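You operate a simulated robot arm through the tools that you are given. There is no shell and no other tool. Be economical: measure what you need, move in short steps, check, and stop when the job is done.

Carry out the task below with a simulated robot arm. There is one attempt and no reset: what you move stays moved.

## Task
Fetch the swatch with the pink clip and set it on the pile of sheets.

It is judged by the outcome, as a careful person would: the job done as asked, and still so three seconds after it is handed in. It fails if anything else is knocked over, pushed out of place, dropped, spilled or broken. Flat cloth is picked up by pressing the open fingertips on it (5 to 10 N) and closing them slowly along it; thin cloth reads only 2 to 8 mm in the jaws.

## Robot
A 7-joint arm with a two-finger parallel gripper on a trunk, on a base that drives. Base frame: it is fixed to the floor where the robot stands at the start and does not move with it; the origin is under the middle of the robot, x ahead of it, y to its left, z up. Lengths are in mm, angles in degrees, forces in N, time in s.
With the tool pointing down near the work surface it reaches from about 200 to 740 mm from the robot's upright axis, wherever it stands. Its first joint turns from -166.0 to 166.0 degrees. Places, roughly: pile of sheets [-1250, -4250, 1000]. Payload 1.57 kg.
Tool frame: the origin (TCP) lies between the finger pads and is the grasp point; the fingertips stand 30 mm ahead of it; z points along the fingers, y is the line along which they close. The gripper opens to 110 mm. The fingers are 24 mm wide and 12 mm thick; the gripper's body (48 by 112 mm) begins 78 mm behind the TCP.
Orientation is that of the tool frame in the base frame, as [roll, pitch, yaw] about the fixed x, y, z axes, in that order (R = Rz(yaw) Ry(pitch) Rx(roll)). With the fingers straight down and closing along the base's y, the tool's x points along the base's -x, its y along +y and its z along -z.

## Interface
- The arm moves only by the tool jog_arm. Its argument "plan" is one flat list of numbers, 7 for each row, row after row: the shift along the tool's x, y, z in mm, then the turn, a rotation vector about the tool's x, y, z in degrees, then the opening, from 0 (shut) to 1 (fully open). In form: [dx, dy, dz, rx, ry, rz, claw, dx, dy, dz, rx, ry, rz, claw, ...]. A call has 1 to 20 rows; each row is the pose to reach, as a shift and turn from the pose commanded when the call began, along the tool's axes at that moment. Rows are played at 5 a second. More than 50 mm and 8.6 degrees between two rows, or a gripper value outside its range, and nothing of the call is played. A pose out of reach is approached as far as the arm can. The call stops where the force on the tool passes 40 N (or 10 N more than at its start, if that is more) or the arm is blocked; 0.2 s more then pass. Each finger travels about 45 mm/s and halts on what it meets, pressing with about 29 N; the grip force reading is that of the motor and also rises with nothing between the fingers. The clock runs only during rows and for 0.2 s after the last one: add rows that repeat a pose to give the fingers time. It gives the time, the measured TCP pose, the force on the tool (base axes), the opening and the grip force at its end, in the units of the frame above (readings bear some noise).
- Cameras (640 x 400 px; columns grow to the right, rows downward): "scene" is now at [19, 148.3, 1565]; the picture's right is [-0.05, -1.00, 0.00], its down [-0.72, 0.03, -0.70] and it looks along [0.70, -0.03, -0.72] (base axes); focal length 273 px, centre (320, 200). "wrist" rides on the gripper at [70, 16, -141] in the tool frame; the picture's right is [-0.23, 0.97, 0.00], its down [-0.86, -0.20, -0.48] and it looks along [-0.47, -0.11, 0.88] (tool axes); focal length 222 px, centre (320, 200). There is no depth. A picture from a camera that has moved, and an enlarged one, comes with that camera's place and axes in the base frame and with its lens.
- camera(camera): a new picture of that camera. The clock stands still meanwhile.
- raise_lower(by): slides the trunk up (or, below 0, down) by that many mm; the arm and the scene camera ride with it, the base frame stays. It gives what a move gives, with no picture.
- steer(legs): drives the robot by 1 to 6 legs, each [ahead, turn to the left] in mm and degrees, along the robot's own axes; the way and the turn of a leg run together, so that a leg with both is an arc; at most 1500 mm and 180 degrees a leg. The arm and the cameras ride along, it lands a little off, and it stops where it bumps. It gives what a move gives.
- pan_tilt(pan, tilt): turns the head with the scene camera to pan (to the left, within 155 degrees either way) and tilt (down, from -29 to 69), counted from straight ahead of the robot. It gives what a move gives.
- inspect(camera, box): a new picture of the part [left, top, right, bottom] of that camera's present view, enlarged. The clock stands still meanwhile.
- hand_in(): hands the job in; it is judged then, once.

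Go step by step. Nothing tells you exact positions but the pictures and the camera data: compare them with the known pose of the tool, close in by small moves and look again before you grip or let go. The budget is 120 turns and 78 pictures, counting those below and the enlarged ones. Unless the task says otherwise, let go and move clear before handing in, and close with one line.

The tools are called after "Request:" by a JSON object that holds its "op" and its "data". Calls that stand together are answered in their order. jog_arm: Moves the arm, as the interface text tells. Its arguments: {"type":"object","properties":{"plan":{"type":"array"}},"required":["plan"]} The other tools are called the same way: raise_lower (by) slides the trunk up or down; steer (legs) drives the base; pan_tilt (pan, tilt) turns the head that bears the scene camera; camera (camera) takes a picture; inspect (camera, box) takes an enlarged picture of a part of a camera's view; hand_in () hands the job in.

At the start:

```text
time_s: 0.0
ee_pos: [433.3, 107.9, 1203.4]
ee_rot: [179.9, 0.1, -179.9]
force: [-0.5, 0.2, -0.4]
opening: 110.0
grasp_force: 0.1
trunk travel left (down, up): [-503.0, 87.0]
robot x, y, heading: [0.0, -1.7, -0.0]
head pan, tilt: [-2.6, 45.8]
```

scene: 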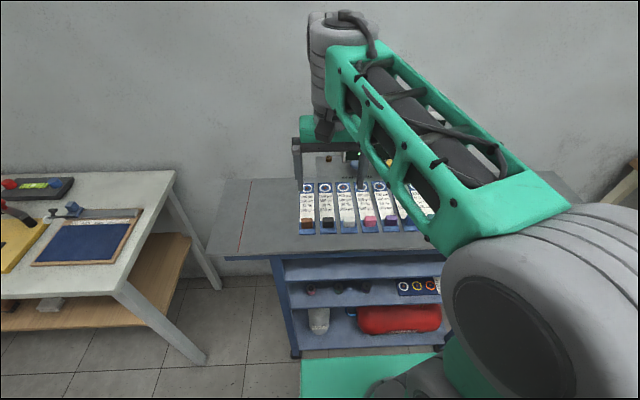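
wrist: 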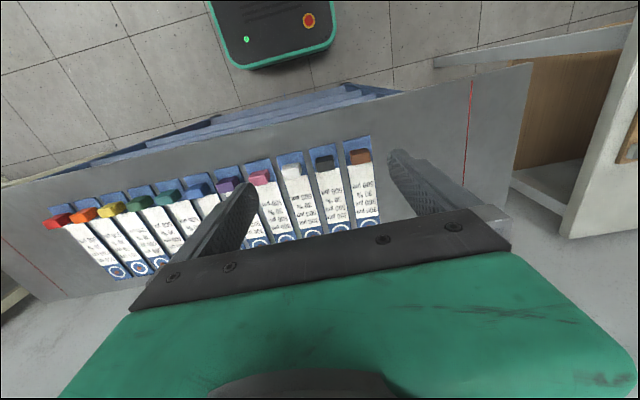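

A row of swatches with coloured clips lies on the bench ahead; the pink one is fourth from the left in the scene view. I'll take closer views.

Request:
{"op": "inspect", "data": {"camera": "scene", "box": [280, 140, 460, 250]}}

Request:
{"op": "inspect", "data": {"camera": "wrist", "box": [160, 120, 420, 280]}}

```text
3.56 times, centred on (370, 195) of scene
camera zoom: at [19.0, 148.3, 1565.0], right [-0.05, -1.0, 0.0], down [-0.72, 0.03, -0.7], along [0.7, -0.03, -0.72], focal length 970 px, centre (142, 218)
```

zoom: 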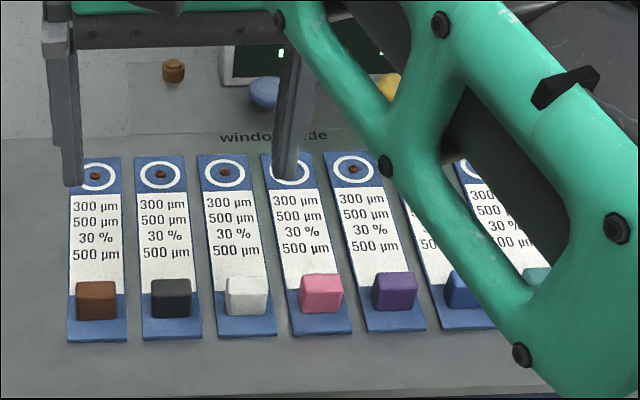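

```text
2.46 times, centred on (290, 200) of wrist
camera zoom: at [363.9, 125.3, 1344.9], right [0.22, 0.97, 0.0], down [0.86, -0.2, 0.48], along [0.47, -0.11, -0.88], focal length 547 px, centre (394, 200)
```

zoom: 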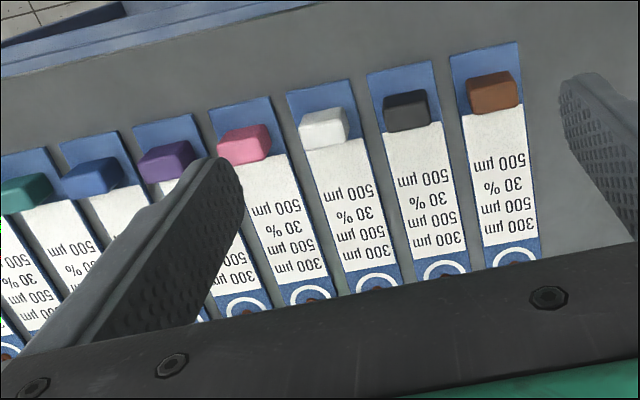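

Triangulating the two views puts the pink clip near (486, -8, ~995). I'll go above it and turn the fingers 90° so they'd close along the swatch's length, keeping clear of neighbours.

Request:
{"op": "jog_arm", "data": {"plan": [-5, -10, 5, 0, 0, 8.2, 1, -10, -21, 10, 0, 0, 16.4, 1, -15, -32, 15, 0, 0, 24.6, 1, -20, -43, 20, 0, 0, 32.8, 1, -25, -53, 25, 0, 0, 41, 1, -30, -64, 30, 0, 0, 49.2, 1, -35, -75, 35, 0, 0, 57.4, 1, -40, -85, 40, 0, 0, 65.6, 1, -45, -96, 45, 0, 0, 73.8, 1, -50, -106, 50, 0, 0, 82, 1, -53, -116, 55, 0, 0, 90, 1, -53, -116, 55, 0, 0, 90, 1]}}

Request:
{"op": "camera", "data": {"camera": "wrist"}}

Request:
{"op": "camera", "data": {"camera": "scene"}}

```text
time_s: 2.6
ee_pos: [489.5, -6.2, 1147.2]
ee_rot: [-180.0, 0.0, 90.0]
force: [0.0, 0.5, 0.4]
opening: 110.1
grasp_force: 0.1
trunk travel left (down, up): [-503.0, 87.0]
robot x, y, heading: [-2.6, -1.9, -0.3]
head pan, tilt: [-2.6, 45.8]
```

```text
73 pictures are left
camera wrist: at [504.7, 63.4, 1288.6], right [0.97, -0.23, 0.0], down [-0.2, -0.86, 0.48], along [-0.11, -0.47, -0.88], focal length 222 px, centre (320, 200)
```

wrist: 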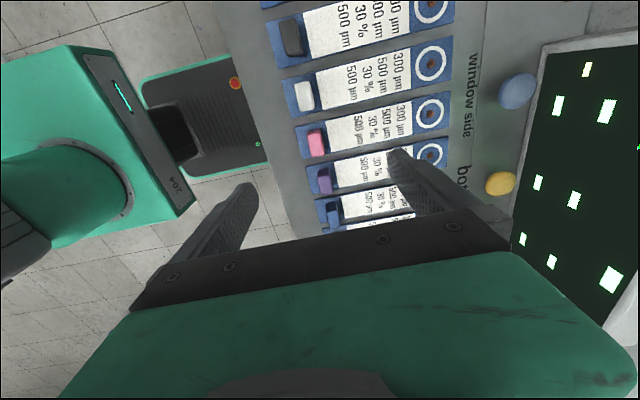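

```text
72 pictures are left
camera scene: at [19.1, 148.3, 1565.0], right [-0.05, -1.0, 0.0], down [-0.72, 0.03, -0.7], along [0.7, -0.03, -0.72], focal length 273 px, centre (320, 200)
```

scene: 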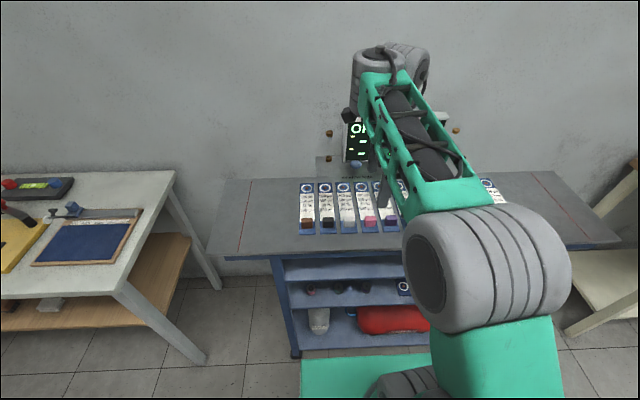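

Three views agree: clip at about (484, -8, 995), so the bench top is higher than 900. Descending partway and looking again.

Request:
{"op": "jog_arm", "data": {"plan": [0, -3, 40, 0, 0, 0, 1, -1, -5, 70, 0, 0, 0, 1, -1, -5, 70, 0, 0, 0, 0.8]}}

Request:
{"op": "camera", "data": {"camera": "wrist"}}

Request:
{"op": "inspect", "data": {"camera": "scene", "box": [290, 140, 450, 240]}}

```text
time_s: 3.4
ee_pos: [482.0, -8.6, 1078.3]
ee_rot: [179.9, 0.0, 90.1]
force: [0.5, -0.1, -0.3]
opening: 87.7
grasp_force: 0.1
trunk travel left (down, up): [-503.0, 87.0]
robot x, y, heading: [0.8, -3.5, -0.2]
head pan, tilt: [-2.6, 45.8]
```

```text
71 pictures are left
camera wrist: at [497.8, 62.1, 1218.7], right [0.97, -0.22, 0.0], down [-0.2, -0.86, 0.48], along [-0.11, -0.47, -0.88], focal length 222 px, centre (320, 200)
```

wrist: 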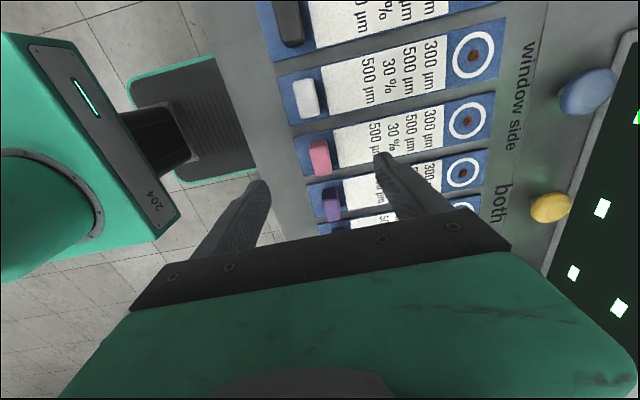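

```text
4.00 times, centred on (370, 190) of scene
camera zoom: at [19.1, 148.3, 1565.0], right [-0.05, -1.0, 0.0], down [-0.72, 0.03, -0.7], along [0.7, -0.03, -0.72], focal length 1091 px, centre (120, 240)
```

zoom: 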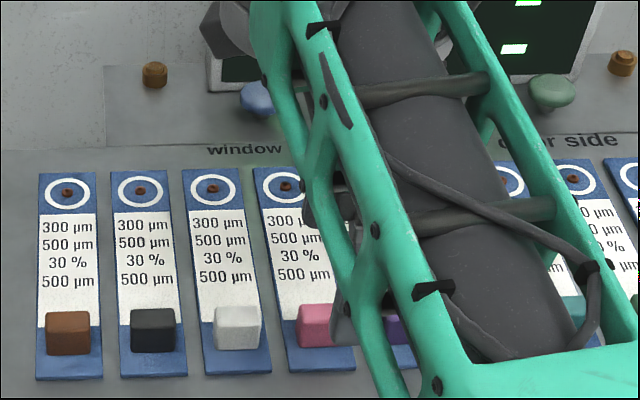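

The clip is confirmed at about (481.5, -7.5, 996). Lower with jaws at ~58 mm until tips are about clip-height.

Request:
{"op": "jog_arm", "data": {"plan": [1, 0, 20, 0, 0, 0, 0.53, 1, 0, 35, 0, 0, 0, 0.53, 1, 0, 50, 0, 0, 0, 0.53, 1, 0, 50, 0, 0, 0, 0.53]}}

Request:
{"op": "camera", "data": {"camera": "wrist"}}

```text
time_s: 4.4
ee_pos: [490.3, -20.4, 1035.6]
ee_rot: [-179.3, 1.1, 90.2]
force: [-0.6, -0.8, 0.1]
opening: 58.0
grasp_force: 0.1
out of reach, approached as far as the arm can: row 3, 4
trunk travel left (down, up): [-503.0, 87.0]
robot x, y, heading: [-0.7, -0.6, 0.1]
head pan, tilt: [-2.6, 45.8]
```

```text
69 pictures are left
camera wrist: at [507.2, 52.9, 1175.1], right [0.97, -0.22, -0.01], down [-0.19, -0.85, 0.5], along [-0.12, -0.48, -0.87], focal length 222 px, centre (320, 200)
```

wrist: 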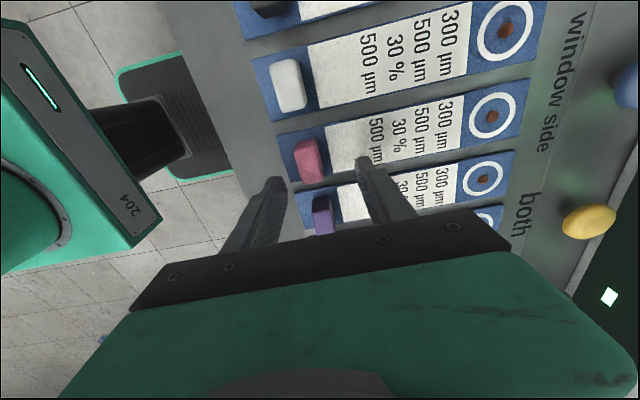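

The arm ran out of downward reach, so I'll raise the tool, then lower the trunk.

Request:
{"op": "jog_arm", "data": {"plan": [4, -3, -40, 0, 0, 0, 0.53, 8, -5, -80, 0, 0, 0, 0.53, 12, -8, -120, 0, 0, 0, 0.53, 12, -8, -160, 0, 0, 0, 0.53, 12, -8, -200, 0, 0, 0, 0.53, 12, -8, -200, 0, 0, 0, 0.53]}}

Request:
{"op": "raise_lower", "data": {"by": -150}}

Request:
{"op": "camera", "data": {"camera": "scene"}}

```text
time_s: 5.8
ee_pos: [473.5, 4.5, 1226.5]
ee_rot: [-179.9, 0.0, 90.2]
force: [0.3, 0.2, -0.9]
opening: 58.3
grasp_force: 0.0
out of reach, approached as far as the arm can: row 5
trunk travel left (down, up): [-503.0, 87.0]
robot x, y, heading: [2.8, -2.0, -0.1]
head pan, tilt: [-2.6, 45.8]
```

```text
time_s: 7.5
ee_pos: [471.7, 5.1, 1080.4]
ee_rot: [180.0, 0.0, 90.1]
force: [-0.8, -0.7, 0.5]
opening: 58.3
grasp_force: 0.1
trunk travel left (down, up): [-353.0, 237.0]
robot x, y, heading: [0.8, -1.8, 0.0]
head pan, tilt: [-2.6, 45.8]
```

```text
68 pictures are left
camera scene: at [19.0, 148.3, 1415.1], right [-0.05, -1.0, 0.0], down [-0.72, 0.03, -0.7], along [0.7, -0.03, -0.72], focal length 273 px, centre (320, 200)
```

scene: 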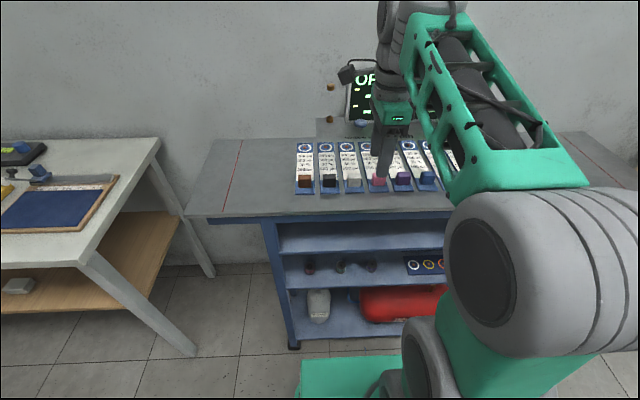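

Trunk is lower. Aligning over the clip and descending to TCP ~1035.

Request:
{"op": "jog_arm", "data": {"plan": [-12.5, 10, 10, 0, 0, 0, 0.53, -12.5, 10, 30, 0, 0, 0, 0.53, -12.5, 10, 45, 0, 0, 0, 0.53, -12.5, 10, 45, 0, 0, 0, 0.53]}}

Request:
{"op": "camera", "data": {"camera": "wrist"}}

Request:
{"op": "inspect", "data": {"camera": "scene", "box": [320, 120, 448, 200]}}

```text
time_s: 8.6
ee_pos: [481.9, -8.2, 1033.2]
ee_rot: [-180.0, 0.0, 90.2]
force: [-0.3, 0.4, 0.4]
opening: 58.3
grasp_force: 0.1
trunk travel left (down, up): [-353.0, 237.0]
robot x, y, heading: [-2.5, -0.7, 0.0]
head pan, tilt: [-2.6, 45.8]
```

```text
67 pictures are left
camera wrist: at [498.8, 61.9, 1174.0], right [0.97, -0.22, 0.0], down [-0.2, -0.86, 0.48], along [-0.11, -0.47, -0.88], focal length 222 px, centre (320, 200)
```

wrist: 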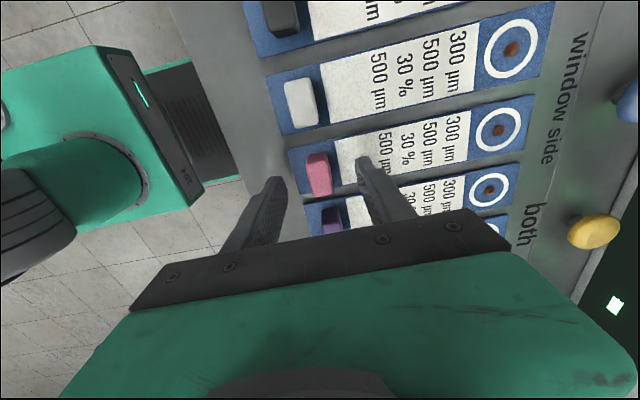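

```text
5.00 times, centred on (384, 160) of scene
camera zoom: at [19.1, 148.3, 1415.0], right [-0.05, -1.0, 0.0], down [-0.72, 0.03, -0.7], along [0.7, -0.03, -0.72], focal length 1364 px, centre (0, 400)
```

zoom: 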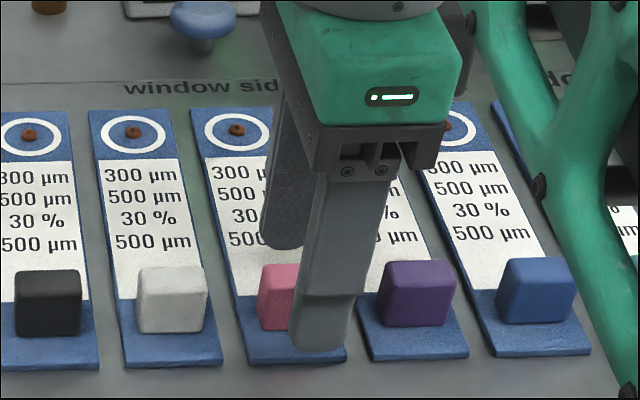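

Alignment is good (within a few mm). Descending another 14 mm in small steps.

Request:
{"op": "jog_arm", "data": {"plan": [3, 0, 5, 0, 0, 0, 0.53, 3, 0, 9, 0, 0, 0, 0.53, 3, 0, 14, 0, 0, 0, 0.53, 3, 0, 14, 0, 0, 0, 0.53]}}

Request:
{"op": "inspect", "data": {"camera": "scene", "box": [320, 120, 448, 200]}}

Request:
{"op": "inspect", "data": {"camera": "wrist", "box": [240, 110, 432, 230]}}

```text
time_s: 9.6
ee_pos: [482.0, -5.6, 1019.4]
ee_rot: [179.9, 0.0, 90.2]
force: [0.0, 0.2, 0.5]
opening: 58.3
grasp_force: 0.1
trunk travel left (down, up): [-353.0, 237.0]
robot x, y, heading: [-3.5, 0.6, -0.2]
head pan, tilt: [-2.6, 45.8]
```

```text
5.00 times, centred on (384, 160) of scene
camera zoom: at [19.1, 148.3, 1415.0], right [-0.05, -1.0, 0.0], down [-0.72, 0.03, -0.7], along [0.7, -0.03, -0.72], focal length 1364 px, centre (0, 400)
```

zoom: 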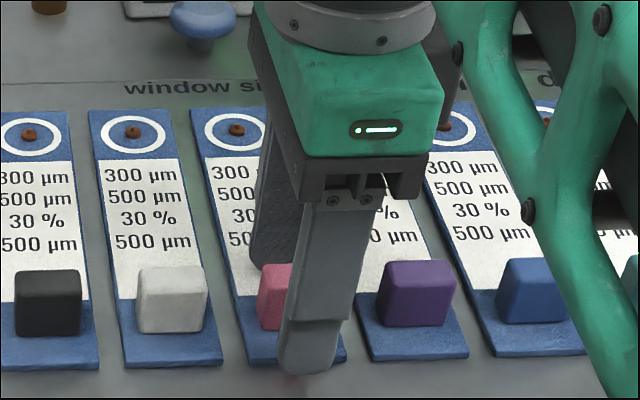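

```text
3.33 times, centred on (336, 170) of wrist
camera zoom: at [498.4, 65.1, 1160.6], right [0.97, -0.22, 0.0], down [-0.2, -0.86, 0.48], along [-0.11, -0.47, -0.88], focal length 740 px, centre (267, 300)
```

zoom: 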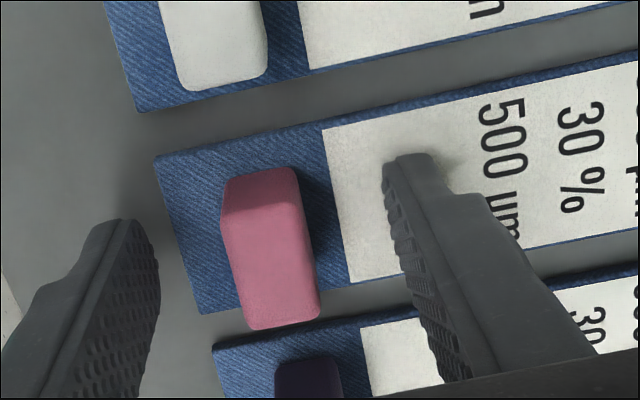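

Tips straddle the clip nicely, just above the cloth. Closing on the clip.

Request:
{"op": "jog_arm", "data": {"plan": [0, 0, 2, 0, 0, 0, 0.4, 0, 0, 2, 0, 0, 0, 0.3, 0, 0, 2, 0, 0, 0, 0.2, 0, 0, 2, 0, 0, 0, 0.1, 0, 0, 2, 0, 0, 0, 0.0, 0, 0, 2, 0, 0, 0, 0.0, 0, 0, 2, 0, 0, 0, 0.0]}}

Request:
{"op": "camera", "data": {"camera": "wrist"}}

```text
time_s: 11.2
ee_pos: [481.7, -5.5, 1017.6]
ee_rot: [180.0, -0.1, 90.1]
force: [0.4, 0.6, 1.1]
opening: 16.9
grasp_force: 28.6
trunk travel left (down, up): [-353.0, 237.0]
robot x, y, heading: [-0.6, -2.9, 0.2]
head pan, tilt: [-2.6, 45.8]
```

```text
63 pictures are left
camera wrist: at [498.4, 65.2, 1158.9], right [0.97, -0.22, 0.0], down [-0.2, -0.86, 0.48], along [-0.11, -0.47, -0.88], focal length 222 px, centre (320, 200)
```

wrist: 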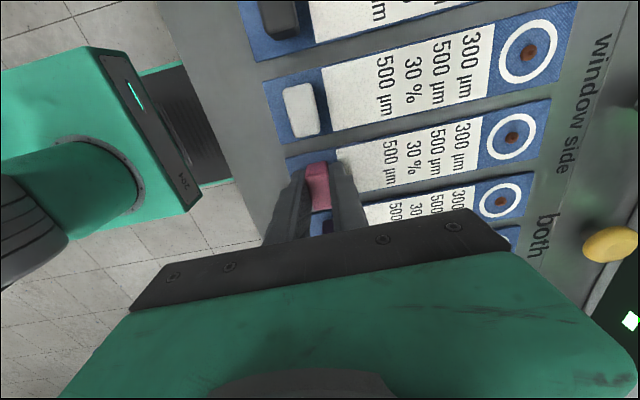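

Holding the clip at 16.9 mm. Lifting gently to see that the swatch comes free (the brown dot at its far end might be a pin).

Request:
{"op": "jog_arm", "data": {"plan": [0, 0, -10, 0, 0, 0, 0, 0, 0, -20, 0, 0, 0, 0, 0, 0, -30, 0, 0, 0, 0, 0, 0, -40, 0, 0, 0, 0]}}

Request:
{"op": "camera", "data": {"camera": "wrist"}}

Request:
{"op": "inspect", "data": {"camera": "scene", "box": [300, 110, 460, 210]}}

```text
time_s: 12.2
ee_pos: [481.9, -6.4, 1057.7]
ee_rot: [-179.9, 0.0, 90.1]
force: [0.5, 0.3, -0.4]
opening: 16.9
grasp_force: 29.0
trunk travel left (down, up): [-353.0, 237.0]
robot x, y, heading: [-0.5, -4.8, 0.3]
head pan, tilt: [-2.6, 45.8]
```

```text
62 pictures are left
camera wrist: at [498.4, 64.5, 1198.9], right [0.97, -0.23, 0.0], down [-0.2, -0.86, 0.48], along [-0.11, -0.47, -0.88], focal length 222 px, centre (320, 200)
```

wrist: 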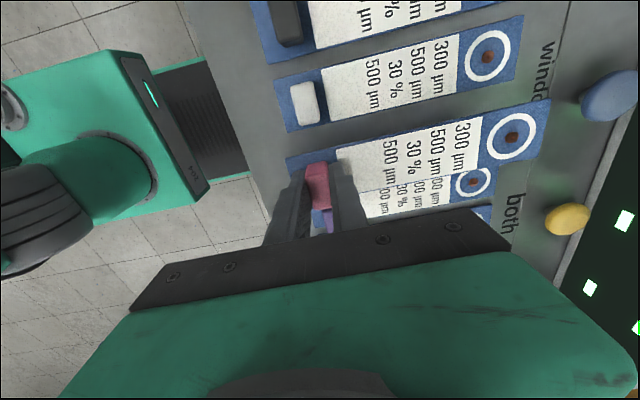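

```text
4.00 times, centred on (380, 160) of scene
camera zoom: at [19.1, 148.3, 1415.0], right [-0.05, -1.0, 0.0], down [-0.72, 0.03, -0.7], along [0.7, -0.03, -0.72], focal length 1091 px, centre (80, 360)
```

zoom: 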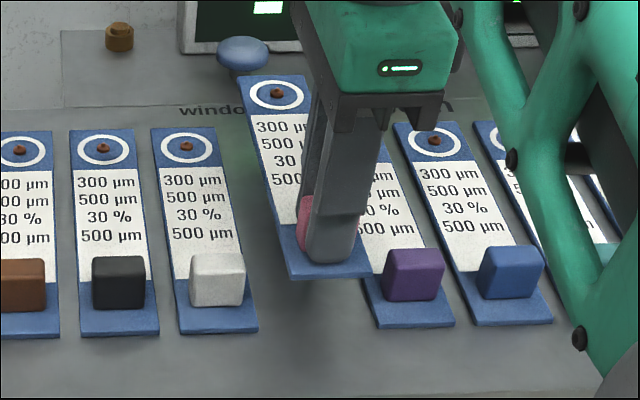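

The swatch comes up whole and level. Lift further, draw in towards the robot, and pan the head around towards the pile.

Request:
{"op": "jog_arm", "data": {"plan": [0, 0, -30, 0, 0, 0, 0, 0, 0, -60, 0, 0, 0, 0, 0, 0, -90, 0, 0, 0, 0, 0, 0, -120, 0, 0, 0, 0, 0, -25, -130, 0, 0, 0, 0, 0, -50, -130, 0, 0, 0, 0, 0, -75, -130, 0, 0, 0, 0, 0, -100, -130, 0, 0, 0, 0]}}

Request:
{"op": "pan_tilt", "data": {"pan": -105, "tilt": 15}}

Request:
{"op": "camera", "data": {"camera": "scene"}}

Request:
{"op": "pan_tilt", "data": {"pan": -150, "tilt": 25}}

Request:
{"op": "camera", "data": {"camera": "scene"}}

Request:
{"op": "camera", "data": {"camera": "wrist"}}

```text
time_s: 13.9
ee_pos: [382.6, -4.7, 1188.0]
ee_rot: [180.0, 0.0, 90.2]
force: [0.8, 0.2, 0.4]
opening: 16.6
grasp_force: 29.3
trunk travel left (down, up): [-353.0, 237.0]
robot x, y, heading: [2.9, 0.3, -0.2]
head pan, tilt: [-2.6, 45.8]
```

```text
time_s: 15.7
ee_pos: [383.4, -5.5, 1189.7]
ee_rot: [-179.9, 0.1, 90.2]
force: [-0.1, 0.2, -0.2]
opening: 17.0
grasp_force: 28.6
trunk travel left (down, up): [-353.0, 237.0]
robot x, y, heading: [0.5, -3.6, -0.0]
head pan, tilt: [-105.0, 15.0]
```

```text
60 pictures are left
camera scene: at [-85.6, 61.7, 1463.0], right [-0.97, 0.26, 0.0], down [0.07, 0.25, -0.97], along [-0.25, -0.93, -0.26], focal length 273 px, centre (320, 200)
```

scene: 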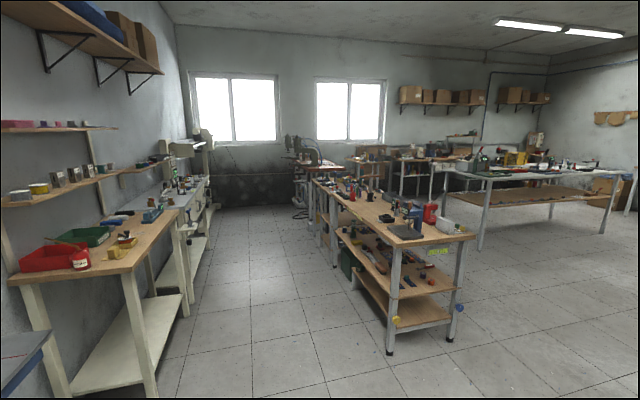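

```text
time_s: 16.9
ee_pos: [384.1, -5.4, 1187.9]
ee_rot: [-180.0, 0.1, 90.3]
force: [0.1, 0.2, 0.0]
opening: 17.0
grasp_force: 28.7
trunk travel left (down, up): [-353.0, 237.0]
robot x, y, heading: [1.1, -5.0, -0.0]
head pan, tilt: [-150.0, 25.0]
```

```text
59 pictures are left
camera scene: at [-141.3, 105.8, 1446.8], right [-0.5, 0.87, 0.0], down [0.37, 0.21, -0.91], along [-0.78, -0.45, -0.42], focal length 273 px, centre (320, 200)
```

scene: 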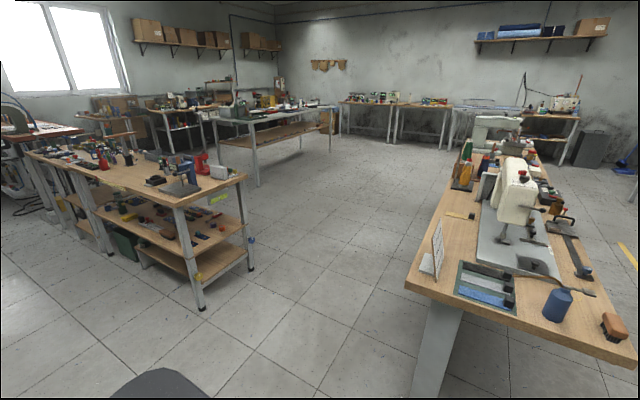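

```text
58 pictures are left
camera wrist: at [399.8, 65.0, 1328.9], right [0.97, -0.22, 0.0], down [-0.2, -0.86, 0.48], along [-0.11, -0.47, -0.88], focal length 222 px, centre (320, 200)
```

wrist: 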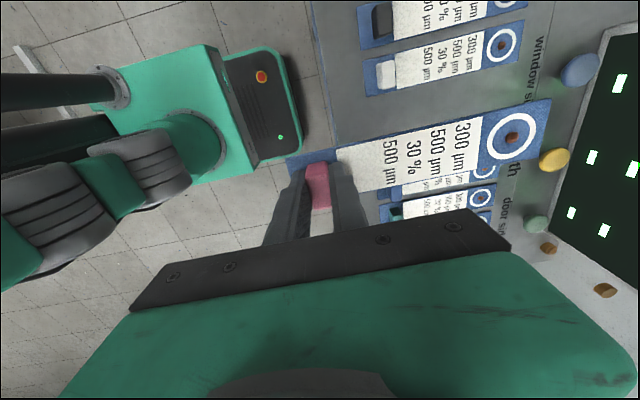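

The swatch is held well. I'll zoom towards the direction where the pile should be, beyond the centre island.

Request:
{"op": "pan_tilt", "data": {"pan": -105, "tilt": 15}}

Request:
{"op": "inspect", "data": {"camera": "scene", "box": [220, 100, 420, 225]}}

```text
time_s: 18.0
ee_pos: [384.0, -5.7, 1188.0]
ee_rot: [180.0, -0.1, 90.2]
force: [-0.6, -0.6, -0.7]
opening: 17.1
grasp_force: 29.3
trunk travel left (down, up): [-353.0, 237.0]
robot x, y, heading: [1.2, -2.2, -0.3]
head pan, tilt: [-105.0, 15.0]
```

```text
3.20 times, centred on (320, 162) of scene
camera zoom: at [-85.7, 61.7, 1463.0], right [-0.97, 0.26, 0.0], down [0.07, 0.25, -0.97], along [-0.25, -0.93, -0.26], focal length 873 px, centre (320, 320)
```

zoom: 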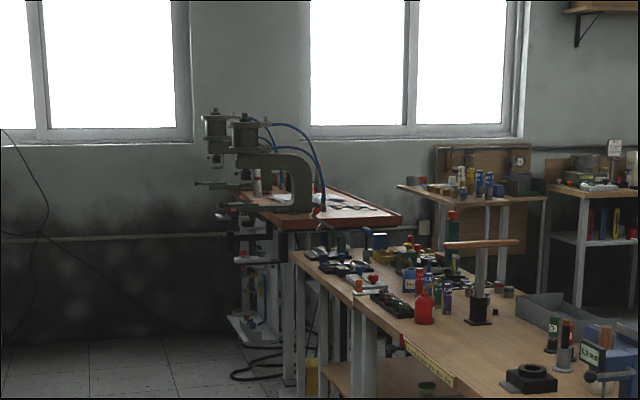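

The pile is on the red-edged table past the island. I'll back off 300 mm, turn right 90° and drive down the aisle at x≈-300.

Request:
{"op": "steer", "data": {"legs": [[-300, 0], [0, -90], [1200, 0]]}}

Request:
{"op": "pan_tilt", "data": {"pan": 0, "tilt": 20}}

Request:
{"op": "camera", "data": {"camera": "scene"}}

```text
time_s: 29.6
ee_pos: [-317.5, -1601.8, 1188.9]
ee_rot: [-180.0, 0.1, -0.4]
force: [-0.4, -0.2, -1.8]
opening: 16.6
grasp_force: 29.0
trunk travel left (down, up): [-353.0, 237.0]
robot x, y, heading: [-307.6, -1215.4, -90.5]
head pan, tilt: [-105.0, 15.0]
```

```text
time_s: 31.4
ee_pos: [-315.6, -1602.9, 1187.9]
ee_rot: [179.9, 0.1, -0.3]
force: [-0.4, 0.1, -0.7]
opening: 16.9
grasp_force: 28.7
trunk travel left (down, up): [-353.0, 237.0]
robot x, y, heading: [-308.0, -1223.8, -90.4]
head pan, tilt: [0.0, 20.0]
```

```text
56 pictures are left
camera scene: at [-156.4, -1253.8, 1454.9], right [-1.0, 0.01, 0.0], down [0.0, 0.34, -0.94], along [-0.01, -0.94, -0.34], focal length 273 px, centre (320, 200)
```

scene: 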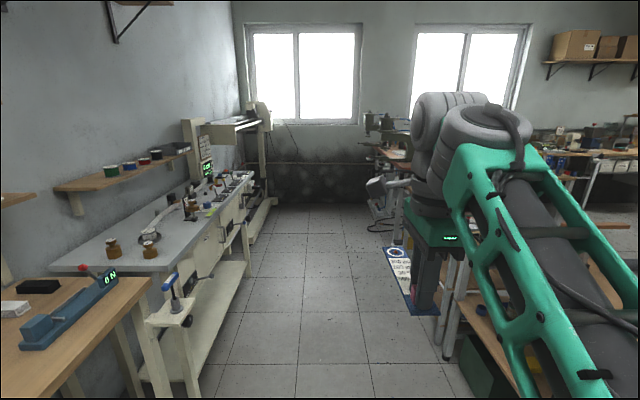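

The aisle is clear. Driving further.

Request:
{"op": "steer", "data": {"legs": [[1500, 0]]}}

Request:
{"op": "pan_tilt", "data": {"pan": -35, "tilt": 25}}

Request:
{"op": "camera", "data": {"camera": "scene"}}

Request:
{"op": "camera", "data": {"camera": "wrist"}}

```text
time_s: 39.1
ee_pos: [-392.9, -3155.3, 1188.5]
ee_rot: [180.0, 0.0, -3.3]
force: [0.2, -0.2, -0.7]
opening: 16.8
grasp_force: 28.8
trunk travel left (down, up): [-353.0, 237.0]
robot x, y, heading: [-365.5, -2772.7, -93.5]
head pan, tilt: [0.0, 20.0]
```

```text
time_s: 40.1
ee_pos: [-392.1, -3154.9, 1188.3]
ee_rot: [-180.0, 0.0, -3.4]
force: [0.0, 0.3, -1.0]
opening: 16.8
grasp_force: 29.0
trunk travel left (down, up): [-353.0, 237.0]
robot x, y, heading: [-366.2, -2771.4, -93.6]
head pan, tilt: [-35.0, 25.0]
```

```text
55 pictures are left
camera scene: at [-265.9, -2794.7, 1446.8], right [-0.78, 0.62, 0.0], down [0.26, 0.33, -0.91], along [-0.56, -0.71, -0.42], focal length 273 px, centre (320, 200)
```

scene: 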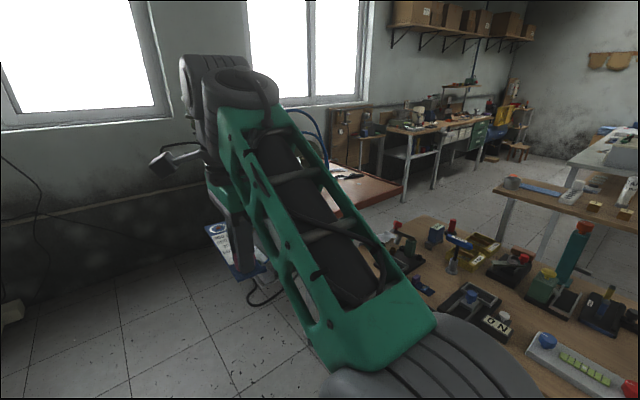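

```text
54 pictures are left
camera wrist: at [-323.3, -3174.9, 1328.8], right [-0.28, -0.96, 0.0], down [-0.84, 0.25, 0.48], along [-0.46, 0.14, -0.88], focal length 222 px, centre (320, 200)
```

wrist: 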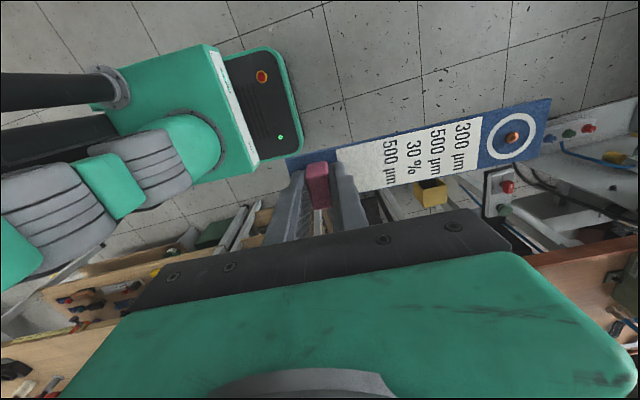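

The arm hides the table; I'll turn the robot left 45° so the head can look past the arm to the right.

Request:
{"op": "steer", "data": {"legs": [[0, 50]]}}

Request:
{"op": "pan_tilt", "data": {"pan": -85, "tilt": 22}}

Request:
{"op": "camera", "data": {"camera": "scene"}}

```text
time_s: 42.8
ee_pos: [-86.7, -3034.9, 1188.2]
ee_rot: [180.0, 0.0, 47.1]
force: [0.4, -0.7, 0.7]
opening: 17.0
grasp_force: 29.0
trunk travel left (down, up): [-353.0, 237.0]
robot x, y, heading: [-366.0, -2770.7, -43.0]
head pan, tilt: [-35.0, 25.0]
```

```text
time_s: 44.0
ee_pos: [-86.0, -3035.5, 1188.0]
ee_rot: [-179.9, -0.1, 47.1]
force: [-1.0, 0.2, -0.8]
opening: 16.9
grasp_force: 29.1
trunk travel left (down, up): [-353.0, 237.0]
robot x, y, heading: [-364.5, -2775.6, -42.9]
head pan, tilt: [-85.0, 22.0]
```

```text
53 pictures are left
camera scene: at [-362.0, -2692.0, 1451.6], right [-0.79, 0.62, 0.0], down [0.23, 0.3, -0.93], along [-0.57, -0.73, -0.37], focal length 273 px, centre (320, 200)
```

scene: 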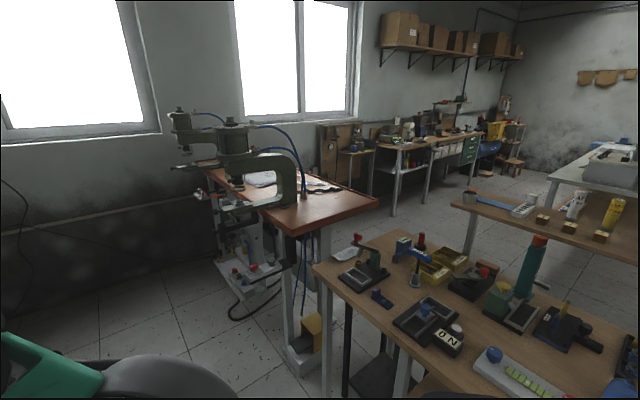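

Request:
{"op": "inspect", "data": {"camera": "scene", "box": [160, 95, 400, 245]}}

```text
2.67 times, centred on (280, 170) of scene
camera zoom: at [-362.0, -2692.0, 1451.6], right [-0.79, 0.62, 0.0], down [0.23, 0.3, -0.93], along [-0.57, -0.73, -0.37], focal length 727 px, centre (427, 280)
```

zoom: 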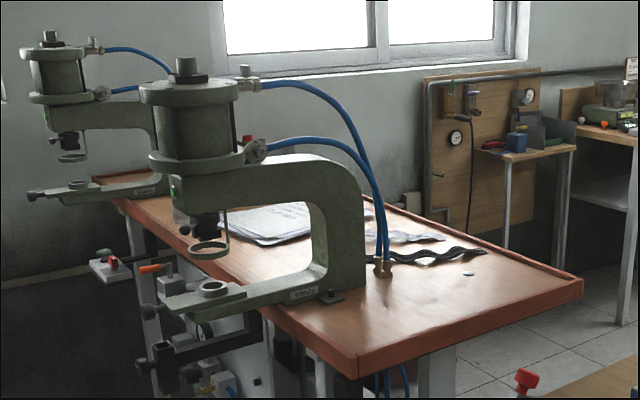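

The red-edged table spans about x -1300..-820, y -4800..-3430, with two presses on the aisle side and the pile of sheets between them. I'll raise the trunk so the load clears the presses, then drive to about (-100, -4150).

Request:
{"op": "raise_lower", "data": {"by": 225}}

Request:
{"op": "steer", "data": {"legs": [[0, -36], [1350, 0]]}}

Request:
{"op": "pan_tilt", "data": {"pan": -95, "tilt": 30}}

Request:
{"op": "camera", "data": {"camera": "scene"}}

```text
time_s: 46.4
ee_pos: [-85.5, -3037.2, 1411.2]
ee_rot: [180.0, 0.0, 47.1]
force: [-1.1, -0.2, -0.2]
opening: 16.9
grasp_force: 29.4
trunk travel left (down, up): [-578.0, 12.0]
robot x, y, heading: [-368.4, -2770.5, -42.9]
head pan, tilt: [-85.0, 22.0]
```

```text
time_s: 54.9
ee_pos: [-101.7, -4493.9, 1414.0]
ee_rot: [180.0, -0.1, 8.6]
force: [0.4, 0.4, 0.3]
opening: 17.0
grasp_force: 29.1
trunk travel left (down, up): [-578.0, 12.0]
robot x, y, heading: [-157.2, -4115.2, -81.5]
head pan, tilt: [-85.0, 22.0]
```

```text
time_s: 55.6
ee_pos: [-100.8, -4494.4, 1414.0]
ee_rot: [-180.0, 0.1, 8.6]
force: [-0.9, -0.3, -1.1]
opening: 16.7
grasp_force: 28.7
trunk travel left (down, up): [-578.0, 12.0]
robot x, y, heading: [-154.4, -4114.8, -81.8]
head pan, tilt: [-95.0, 30.0]
```

```text
51 pictures are left
camera scene: at [-102.5, -4037.8, 1663.9], right [-0.06, 1.0, 0.0], down [0.5, 0.03, -0.87], along [-0.86, -0.05, -0.5], focal length 273 px, centre (320, 200)
```

scene: 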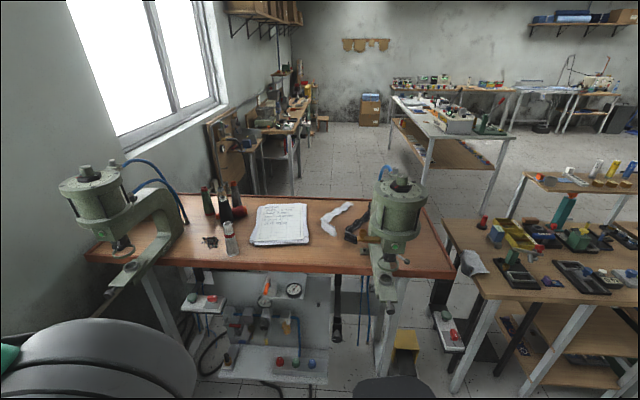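

Clear view: the pile is in the middle of the table between the presses, with bottles to its left. Zooming in.

Request:
{"op": "inspect", "data": {"camera": "scene", "box": [180, 160, 372, 280]}}

```text
3.33 times, centred on (276, 220) of scene
camera zoom: at [-102.5, -4037.8, 1663.9], right [-0.06, 1.0, 0.0], down [0.5, 0.03, -0.87], along [-0.86, -0.05, -0.5], focal length 909 px, centre (467, 133)
```

zoom: 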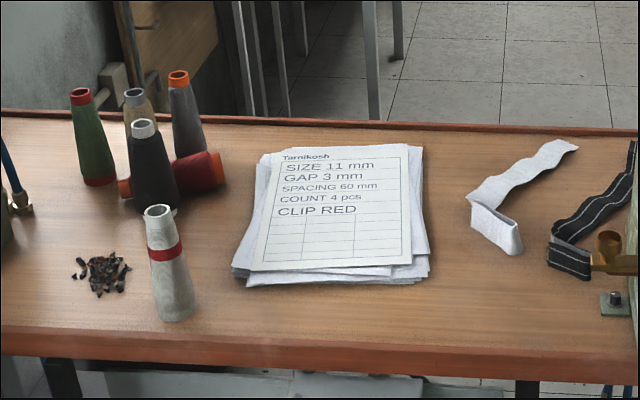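

The sheets lie at about (-1080, -4265), sheet ~250 wide. I'll move ahead slightly, turn to face the table, and approach to x≈-470 with the load still high.

Request:
{"op": "steer", "data": {"legs": [[130, 0], [0, -97]]}}

Request:
{"op": "pan_tilt", "data": {"pan": 0, "tilt": 35}}

Request:
{"op": "camera", "data": {"camera": "scene"}}

Request:
{"op": "camera", "data": {"camera": "wrist"}}

```text
time_s: 61.1
ee_pos: [-519.1, -4229.7, 1413.5]
ee_rot: [180.0, 0.1, -90.6]
force: [0.2, -0.1, -0.7]
opening: 17.0
grasp_force: 29.4
trunk travel left (down, up): [-578.0, 12.0]
robot x, y, heading: [-133.5, -4237.6, 179.5]
head pan, tilt: [-95.0, 30.0]
```

```text
time_s: 62.8
ee_pos: [-520.8, -4230.2, 1413.5]
ee_rot: [-180.0, 0.0, -90.6]
force: [-0.7, 0.1, 0.4]
opening: 16.9
grasp_force: 28.8
trunk travel left (down, up): [-578.0, 12.0]
robot x, y, heading: [-135.8, -4235.7, 179.4]
head pan, tilt: [0.0, 35.0]
```

```text
49 pictures are left
camera scene: at [-168.0, -4392.7, 1656.0], right [0.01, 1.0, 0.0], down [0.57, -0.01, -0.82], along [-0.82, 0.01, -0.57], focal length 273 px, centre (320, 200)
```

scene: 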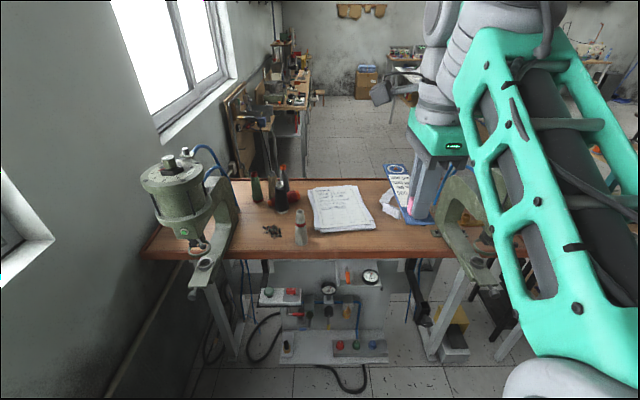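

```text
48 pictures are left
camera wrist: at [-536.8, -4299.4, 1553.8], right [-0.97, 0.24, 0.0], down [0.21, 0.85, 0.48], along [0.11, 0.47, -0.88], focal length 222 px, centre (320, 200)
```

wrist: 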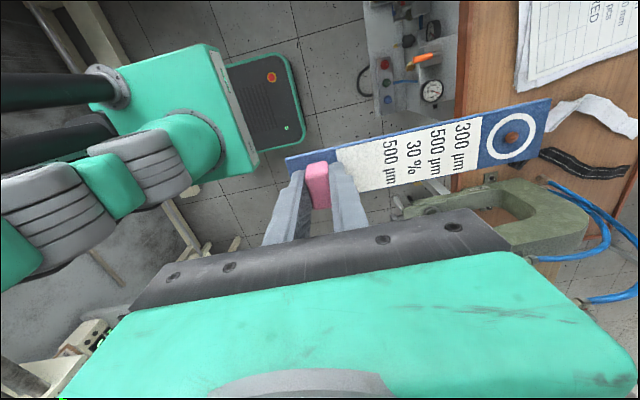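

Pile now estimated at about (-1130, -4284, ~930). Driving ahead 320 mm with the load held high.

Request:
{"op": "steer", "data": {"legs": [[320, 0]]}}

Request:
{"op": "camera", "data": {"camera": "scene"}}

Request:
{"op": "camera", "data": {"camera": "wrist"}}

```text
time_s: 64.9
ee_pos: [-841.9, -4223.4, 1413.2]
ee_rot: [180.0, 0.0, -90.9]
force: [-0.6, 0.0, -0.5]
opening: 16.9
grasp_force: 28.8
trunk travel left (down, up): [-578.0, 12.0]
robot x, y, heading: [-456.6, -4235.8, 178.7]
head pan, tilt: [0.0, 35.0]
```

```text
47 pictures are left
camera scene: at [-490.3, -4387.5, 1656.0], right [0.02, 1.0, 0.0], down [0.57, -0.01, -0.82], along [-0.82, 0.02, -0.57], focal length 273 px, centre (320, 200)
```

scene: 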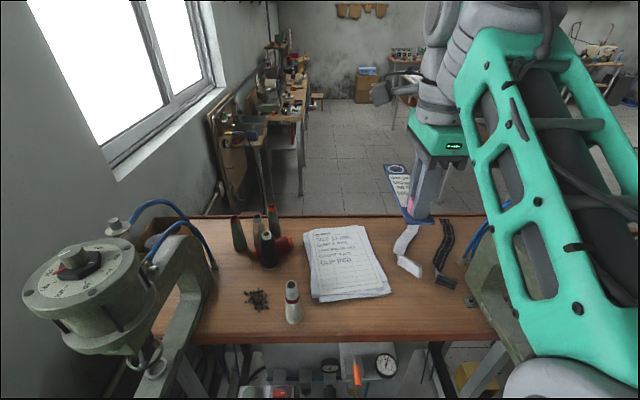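

```text
46 pictures are left
camera wrist: at [-858.5, -4291.7, 1553.5], right [-0.97, 0.24, 0.0], down [0.21, 0.85, 0.48], along [0.12, 0.46, -0.88], focal length 222 px, centre (320, 200)
```

wrist: 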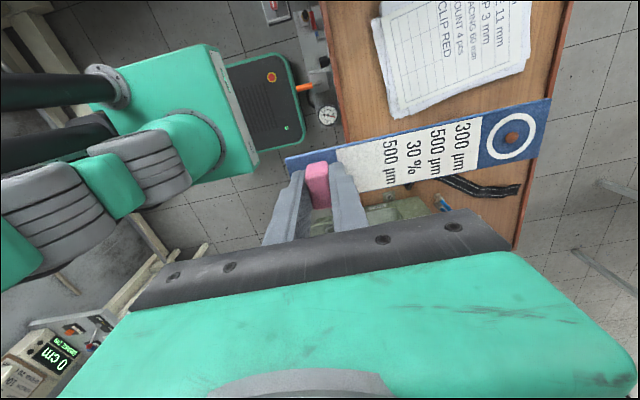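

The swatch should end up centred at about (-1147, -4283). I'll extend the arm over the pile at height, then lower the trunk.

Request:
{"op": "jog_arm", "data": {"plan": [10, 40, 0, 0, 0, 0, 0, 20, 80, 0, 0, 0, 0, 0, 30, 120, 0, 0, 0, 0, 0, 40, 160, 0, 0, 0, 0, 0, 50, 195, 0, 0, 0, 0, 0, 55, 225, 0, 0, 0, 0, 0, 55, 225, 0, 0, 0, 0, 0]}}

Request:
{"op": "raise_lower", "data": {"by": -225}}

Request:
{"op": "camera", "data": {"camera": "scene"}}

Request:
{"op": "camera", "data": {"camera": "wrist"}}

```text
time_s: 66.5
ee_pos: [-1021.5, -4272.9, 1375.1]
ee_rot: [180.0, -0.1, -91.0]
force: [-0.1, -0.2, -0.9]
opening: 16.7
grasp_force: 29.0
out of reach, approached as far as the arm can: row 4, 5, 6, 7
trunk travel left (down, up): [-578.0, 12.0]
robot x, y, heading: [-454.4, -4233.3, 178.9]
head pan, tilt: [0.0, 35.0]
```

```text
time_s: 68.9
ee_pos: [-1020.5, -4272.5, 1152.0]
ee_rot: [-180.0, -0.1, -91.0]
force: [0.3, 0.4, -0.7]
opening: 16.9
grasp_force: 28.7
trunk travel left (down, up): [-353.0, 237.0]
robot x, y, heading: [-456.5, -4231.4, 178.9]
head pan, tilt: [0.0, 35.0]
```

```text
45 pictures are left
camera scene: at [-489.5, -4387.5, 1431.1], right [0.02, 1.0, 0.0], down [0.57, -0.01, -0.82], along [-0.82, 0.02, -0.57], focal length 273 px, centre (320, 200)
```

scene: 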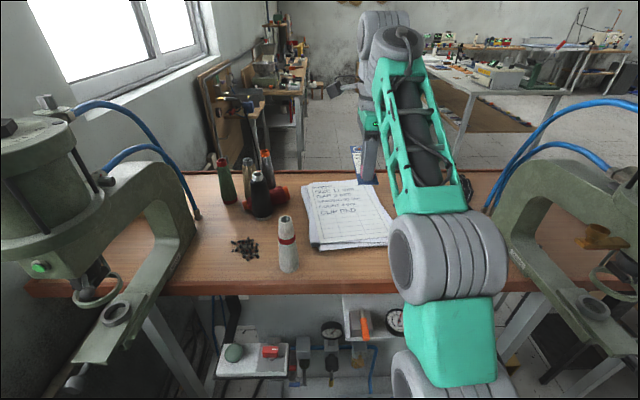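

```text
44 pictures are left
camera wrist: at [-1037.7, -4341.4, 1292.1], right [-0.97, 0.24, 0.0], down [0.21, 0.85, 0.48], along [0.12, 0.46, -0.88], focal length 222 px, centre (320, 200)
```

wrist: 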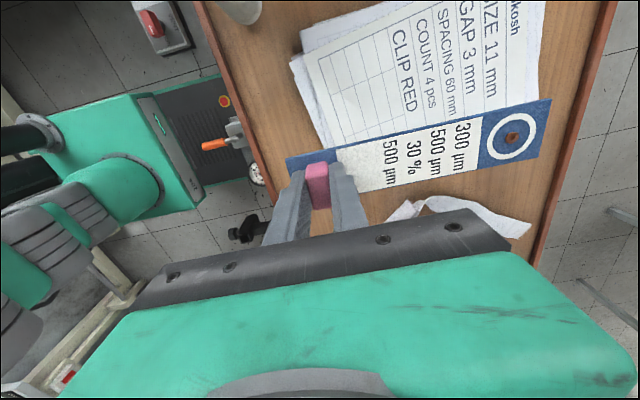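

The pile spans roughly x -1015..-1335, y -4185..-4430, top near z≈920. Moving the swatch over its centre and partway down.

Request:
{"op": "jog_arm", "data": {"plan": [8, 10, 30, 0, 0, 0, 0, 14, 30, 55, 0, 0, 0, 0, 22, 50, 75, 0, 0, 0, 0, 28, 65, 95, 0, 0, 0, 0, 28, 65, 95, 0, 0, 0, 0]}}

Request:
{"op": "camera", "data": {"camera": "wrist"}}

Request:
{"op": "camera", "data": {"camera": "scene"}}

```text
time_s: 70.1
ee_pos: [-1087.0, -4299.5, 1055.5]
ee_rot: [179.9, 0.0, -91.0]
force: [0.6, 0.3, -1.1]
opening: 16.9
grasp_force: 28.5
trunk travel left (down, up): [-353.0, 237.0]
robot x, y, heading: [-456.5, -4233.9, 179.0]
head pan, tilt: [0.0, 35.0]
```

```text
43 pictures are left
camera wrist: at [-1104.8, -4369.5, 1196.2], right [-0.97, 0.24, 0.0], down [0.21, 0.85, 0.48], along [0.12, 0.46, -0.88], focal length 222 px, centre (320, 200)
```

wrist: 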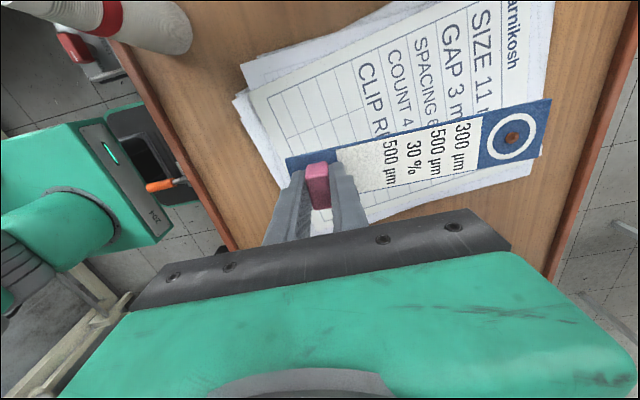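

```text
42 pictures are left
camera scene: at [-489.8, -4387.6, 1431.0], right [0.02, 1.0, 0.0], down [0.57, -0.01, -0.82], along [-0.82, 0.02, -0.57], focal length 273 px, centre (320, 200)
```

scene: 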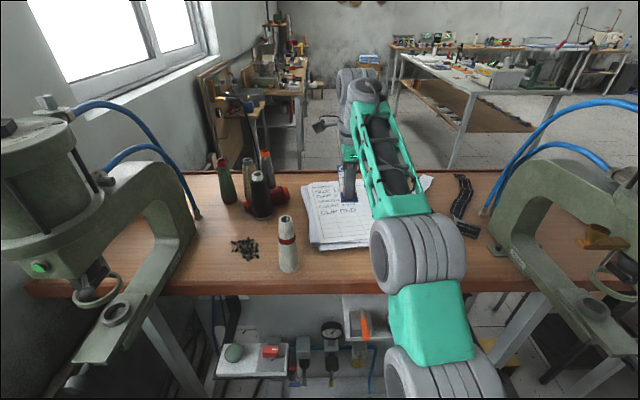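

The swatch sits well inside the pile's outline (x -1067..-1262, y -4320..-4275). Descending gradually.

Request:
{"op": "jog_arm", "data": {"plan": [0, 0, 20, 0, 0, 0, 0, 0, 0, 40, 0, 0, 0, 0, 0, 0, 55, 0, 0, 0, 0, 0, 0, 70, 0, 0, 0, 0, 0, 0, 70, 0, 0, 0, 0]}}

Request:
{"op": "camera", "data": {"camera": "wrist"}}

Request:
{"op": "inspect", "data": {"camera": "scene", "box": [280, 140, 440, 260]}}

```text
time_s: 71.3
ee_pos: [-1084.5, -4301.6, 986.3]
ee_rot: [-180.0, 0.0, -90.9]
force: [-1.0, -0.8, -0.7]
opening: 16.7
grasp_force: 29.0
trunk travel left (down, up): [-353.0, 237.0]
robot x, y, heading: [-457.6, -4233.5, 178.8]
head pan, tilt: [0.0, 35.0]
```

```text
41 pictures are left
camera wrist: at [-1102.1, -4370.3, 1126.8], right [-0.97, 0.24, 0.0], down [0.21, 0.85, 0.48], along [0.12, 0.46, -0.88], focal length 222 px, centre (320, 200)
```

wrist: 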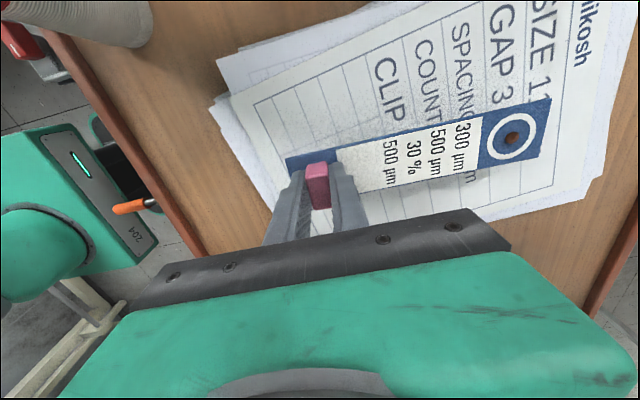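

```text
3.33 times, centred on (360, 200) of scene
camera zoom: at [-489.7, -4387.5, 1431.0], right [0.02, 1.0, 0.0], down [0.57, -0.01, -0.82], along [-0.82, 0.02, -0.57], focal length 909 px, centre (187, 200)
```

zoom: 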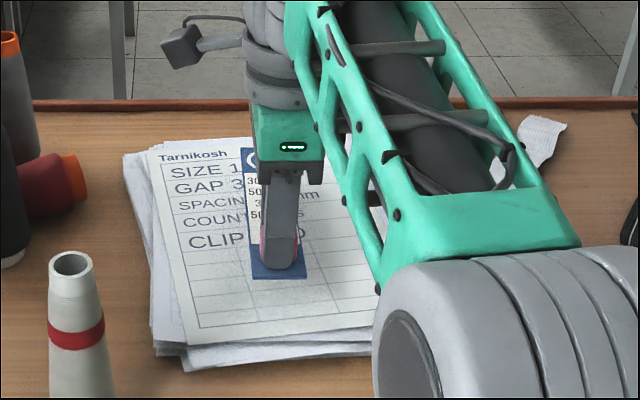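

Still no contact; pile and swatch are well aligned. Continue down slowly.

Request:
{"op": "jog_arm", "data": {"plan": [0, 0, 6, 0, 0, 0, 0, 0, 0, 12, 0, 0, 0, 0, 0, 0, 16, 0, 0, 0, 0, 0, 0, 20, 0, 0, 0, 0, 0, 0, 20, 0, 0, 0, 0]}}

Request:
{"op": "inspect", "data": {"camera": "wrist", "box": [240, 70, 592, 290]}}

```text
time_s: 72.5
ee_pos: [-1085.4, -4298.6, 966.2]
ee_rot: [-179.9, 0.1, -90.9]
force: [0.6, 0.0, 0.8]
opening: 17.0
grasp_force: 28.5
trunk travel left (down, up): [-353.0, 237.0]
robot x, y, heading: [-454.0, -4233.5, 178.8]
head pan, tilt: [0.0, 35.0]
```

```text
1.82 times, centred on (416, 180) of wrist
camera zoom: at [-1103.2, -4367.7, 1107.3], right [-0.97, 0.24, 0.0], down [0.21, 0.85, 0.48], along [0.12, 0.46, -0.88], focal length 404 px, centre (146, 236)
```

zoom: 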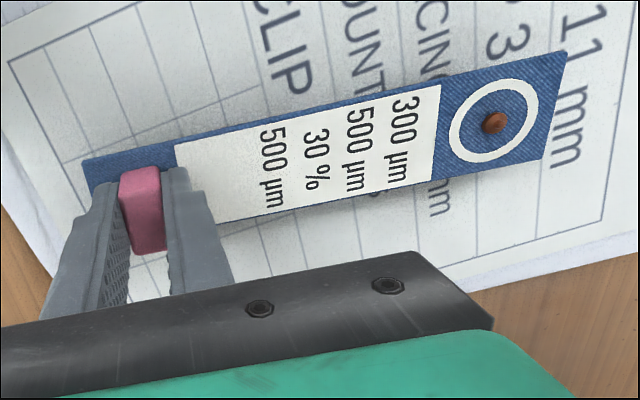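

Close now, the shadow is narrowing. A few more millimetres.

Request:
{"op": "jog_arm", "data": {"plan": [0, 0, 3, 0, 0, 0, 0, 0, 0, 6, 0, 0, 0, 0, 0, 0, 9, 0, 0, 0, 0, 0, 0, 9, 0, 0, 0, 0]}}

Request:
{"op": "inspect", "data": {"camera": "wrist", "box": [240, 70, 592, 290]}}

```text
time_s: 73.5
ee_pos: [-1086.1, -4299.8, 956.9]
ee_rot: [180.0, 0.0, -91.0]
force: [1.0, -0.1, -0.3]
opening: 16.8
grasp_force: 28.6
trunk travel left (down, up): [-353.0, 237.0]
robot x, y, heading: [-456.8, -4231.7, 178.9]
head pan, tilt: [0.0, 35.0]
```

```text
1.82 times, centred on (416, 180) of wrist
camera zoom: at [-1103.4, -4368.2, 1098.3], right [-0.97, 0.24, 0.0], down [0.21, 0.85, 0.48], along [0.12, 0.46, -0.88], focal length 404 px, centre (146, 236)
```

zoom: 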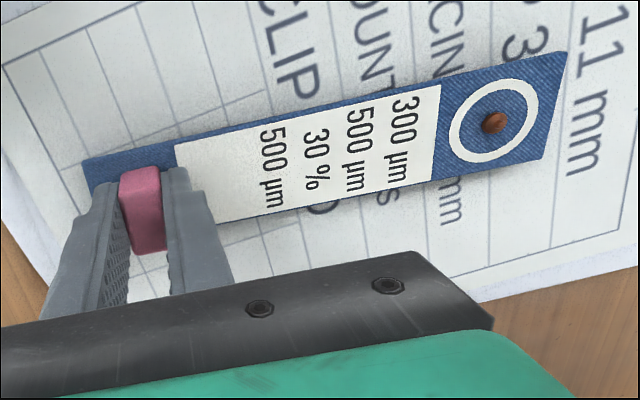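

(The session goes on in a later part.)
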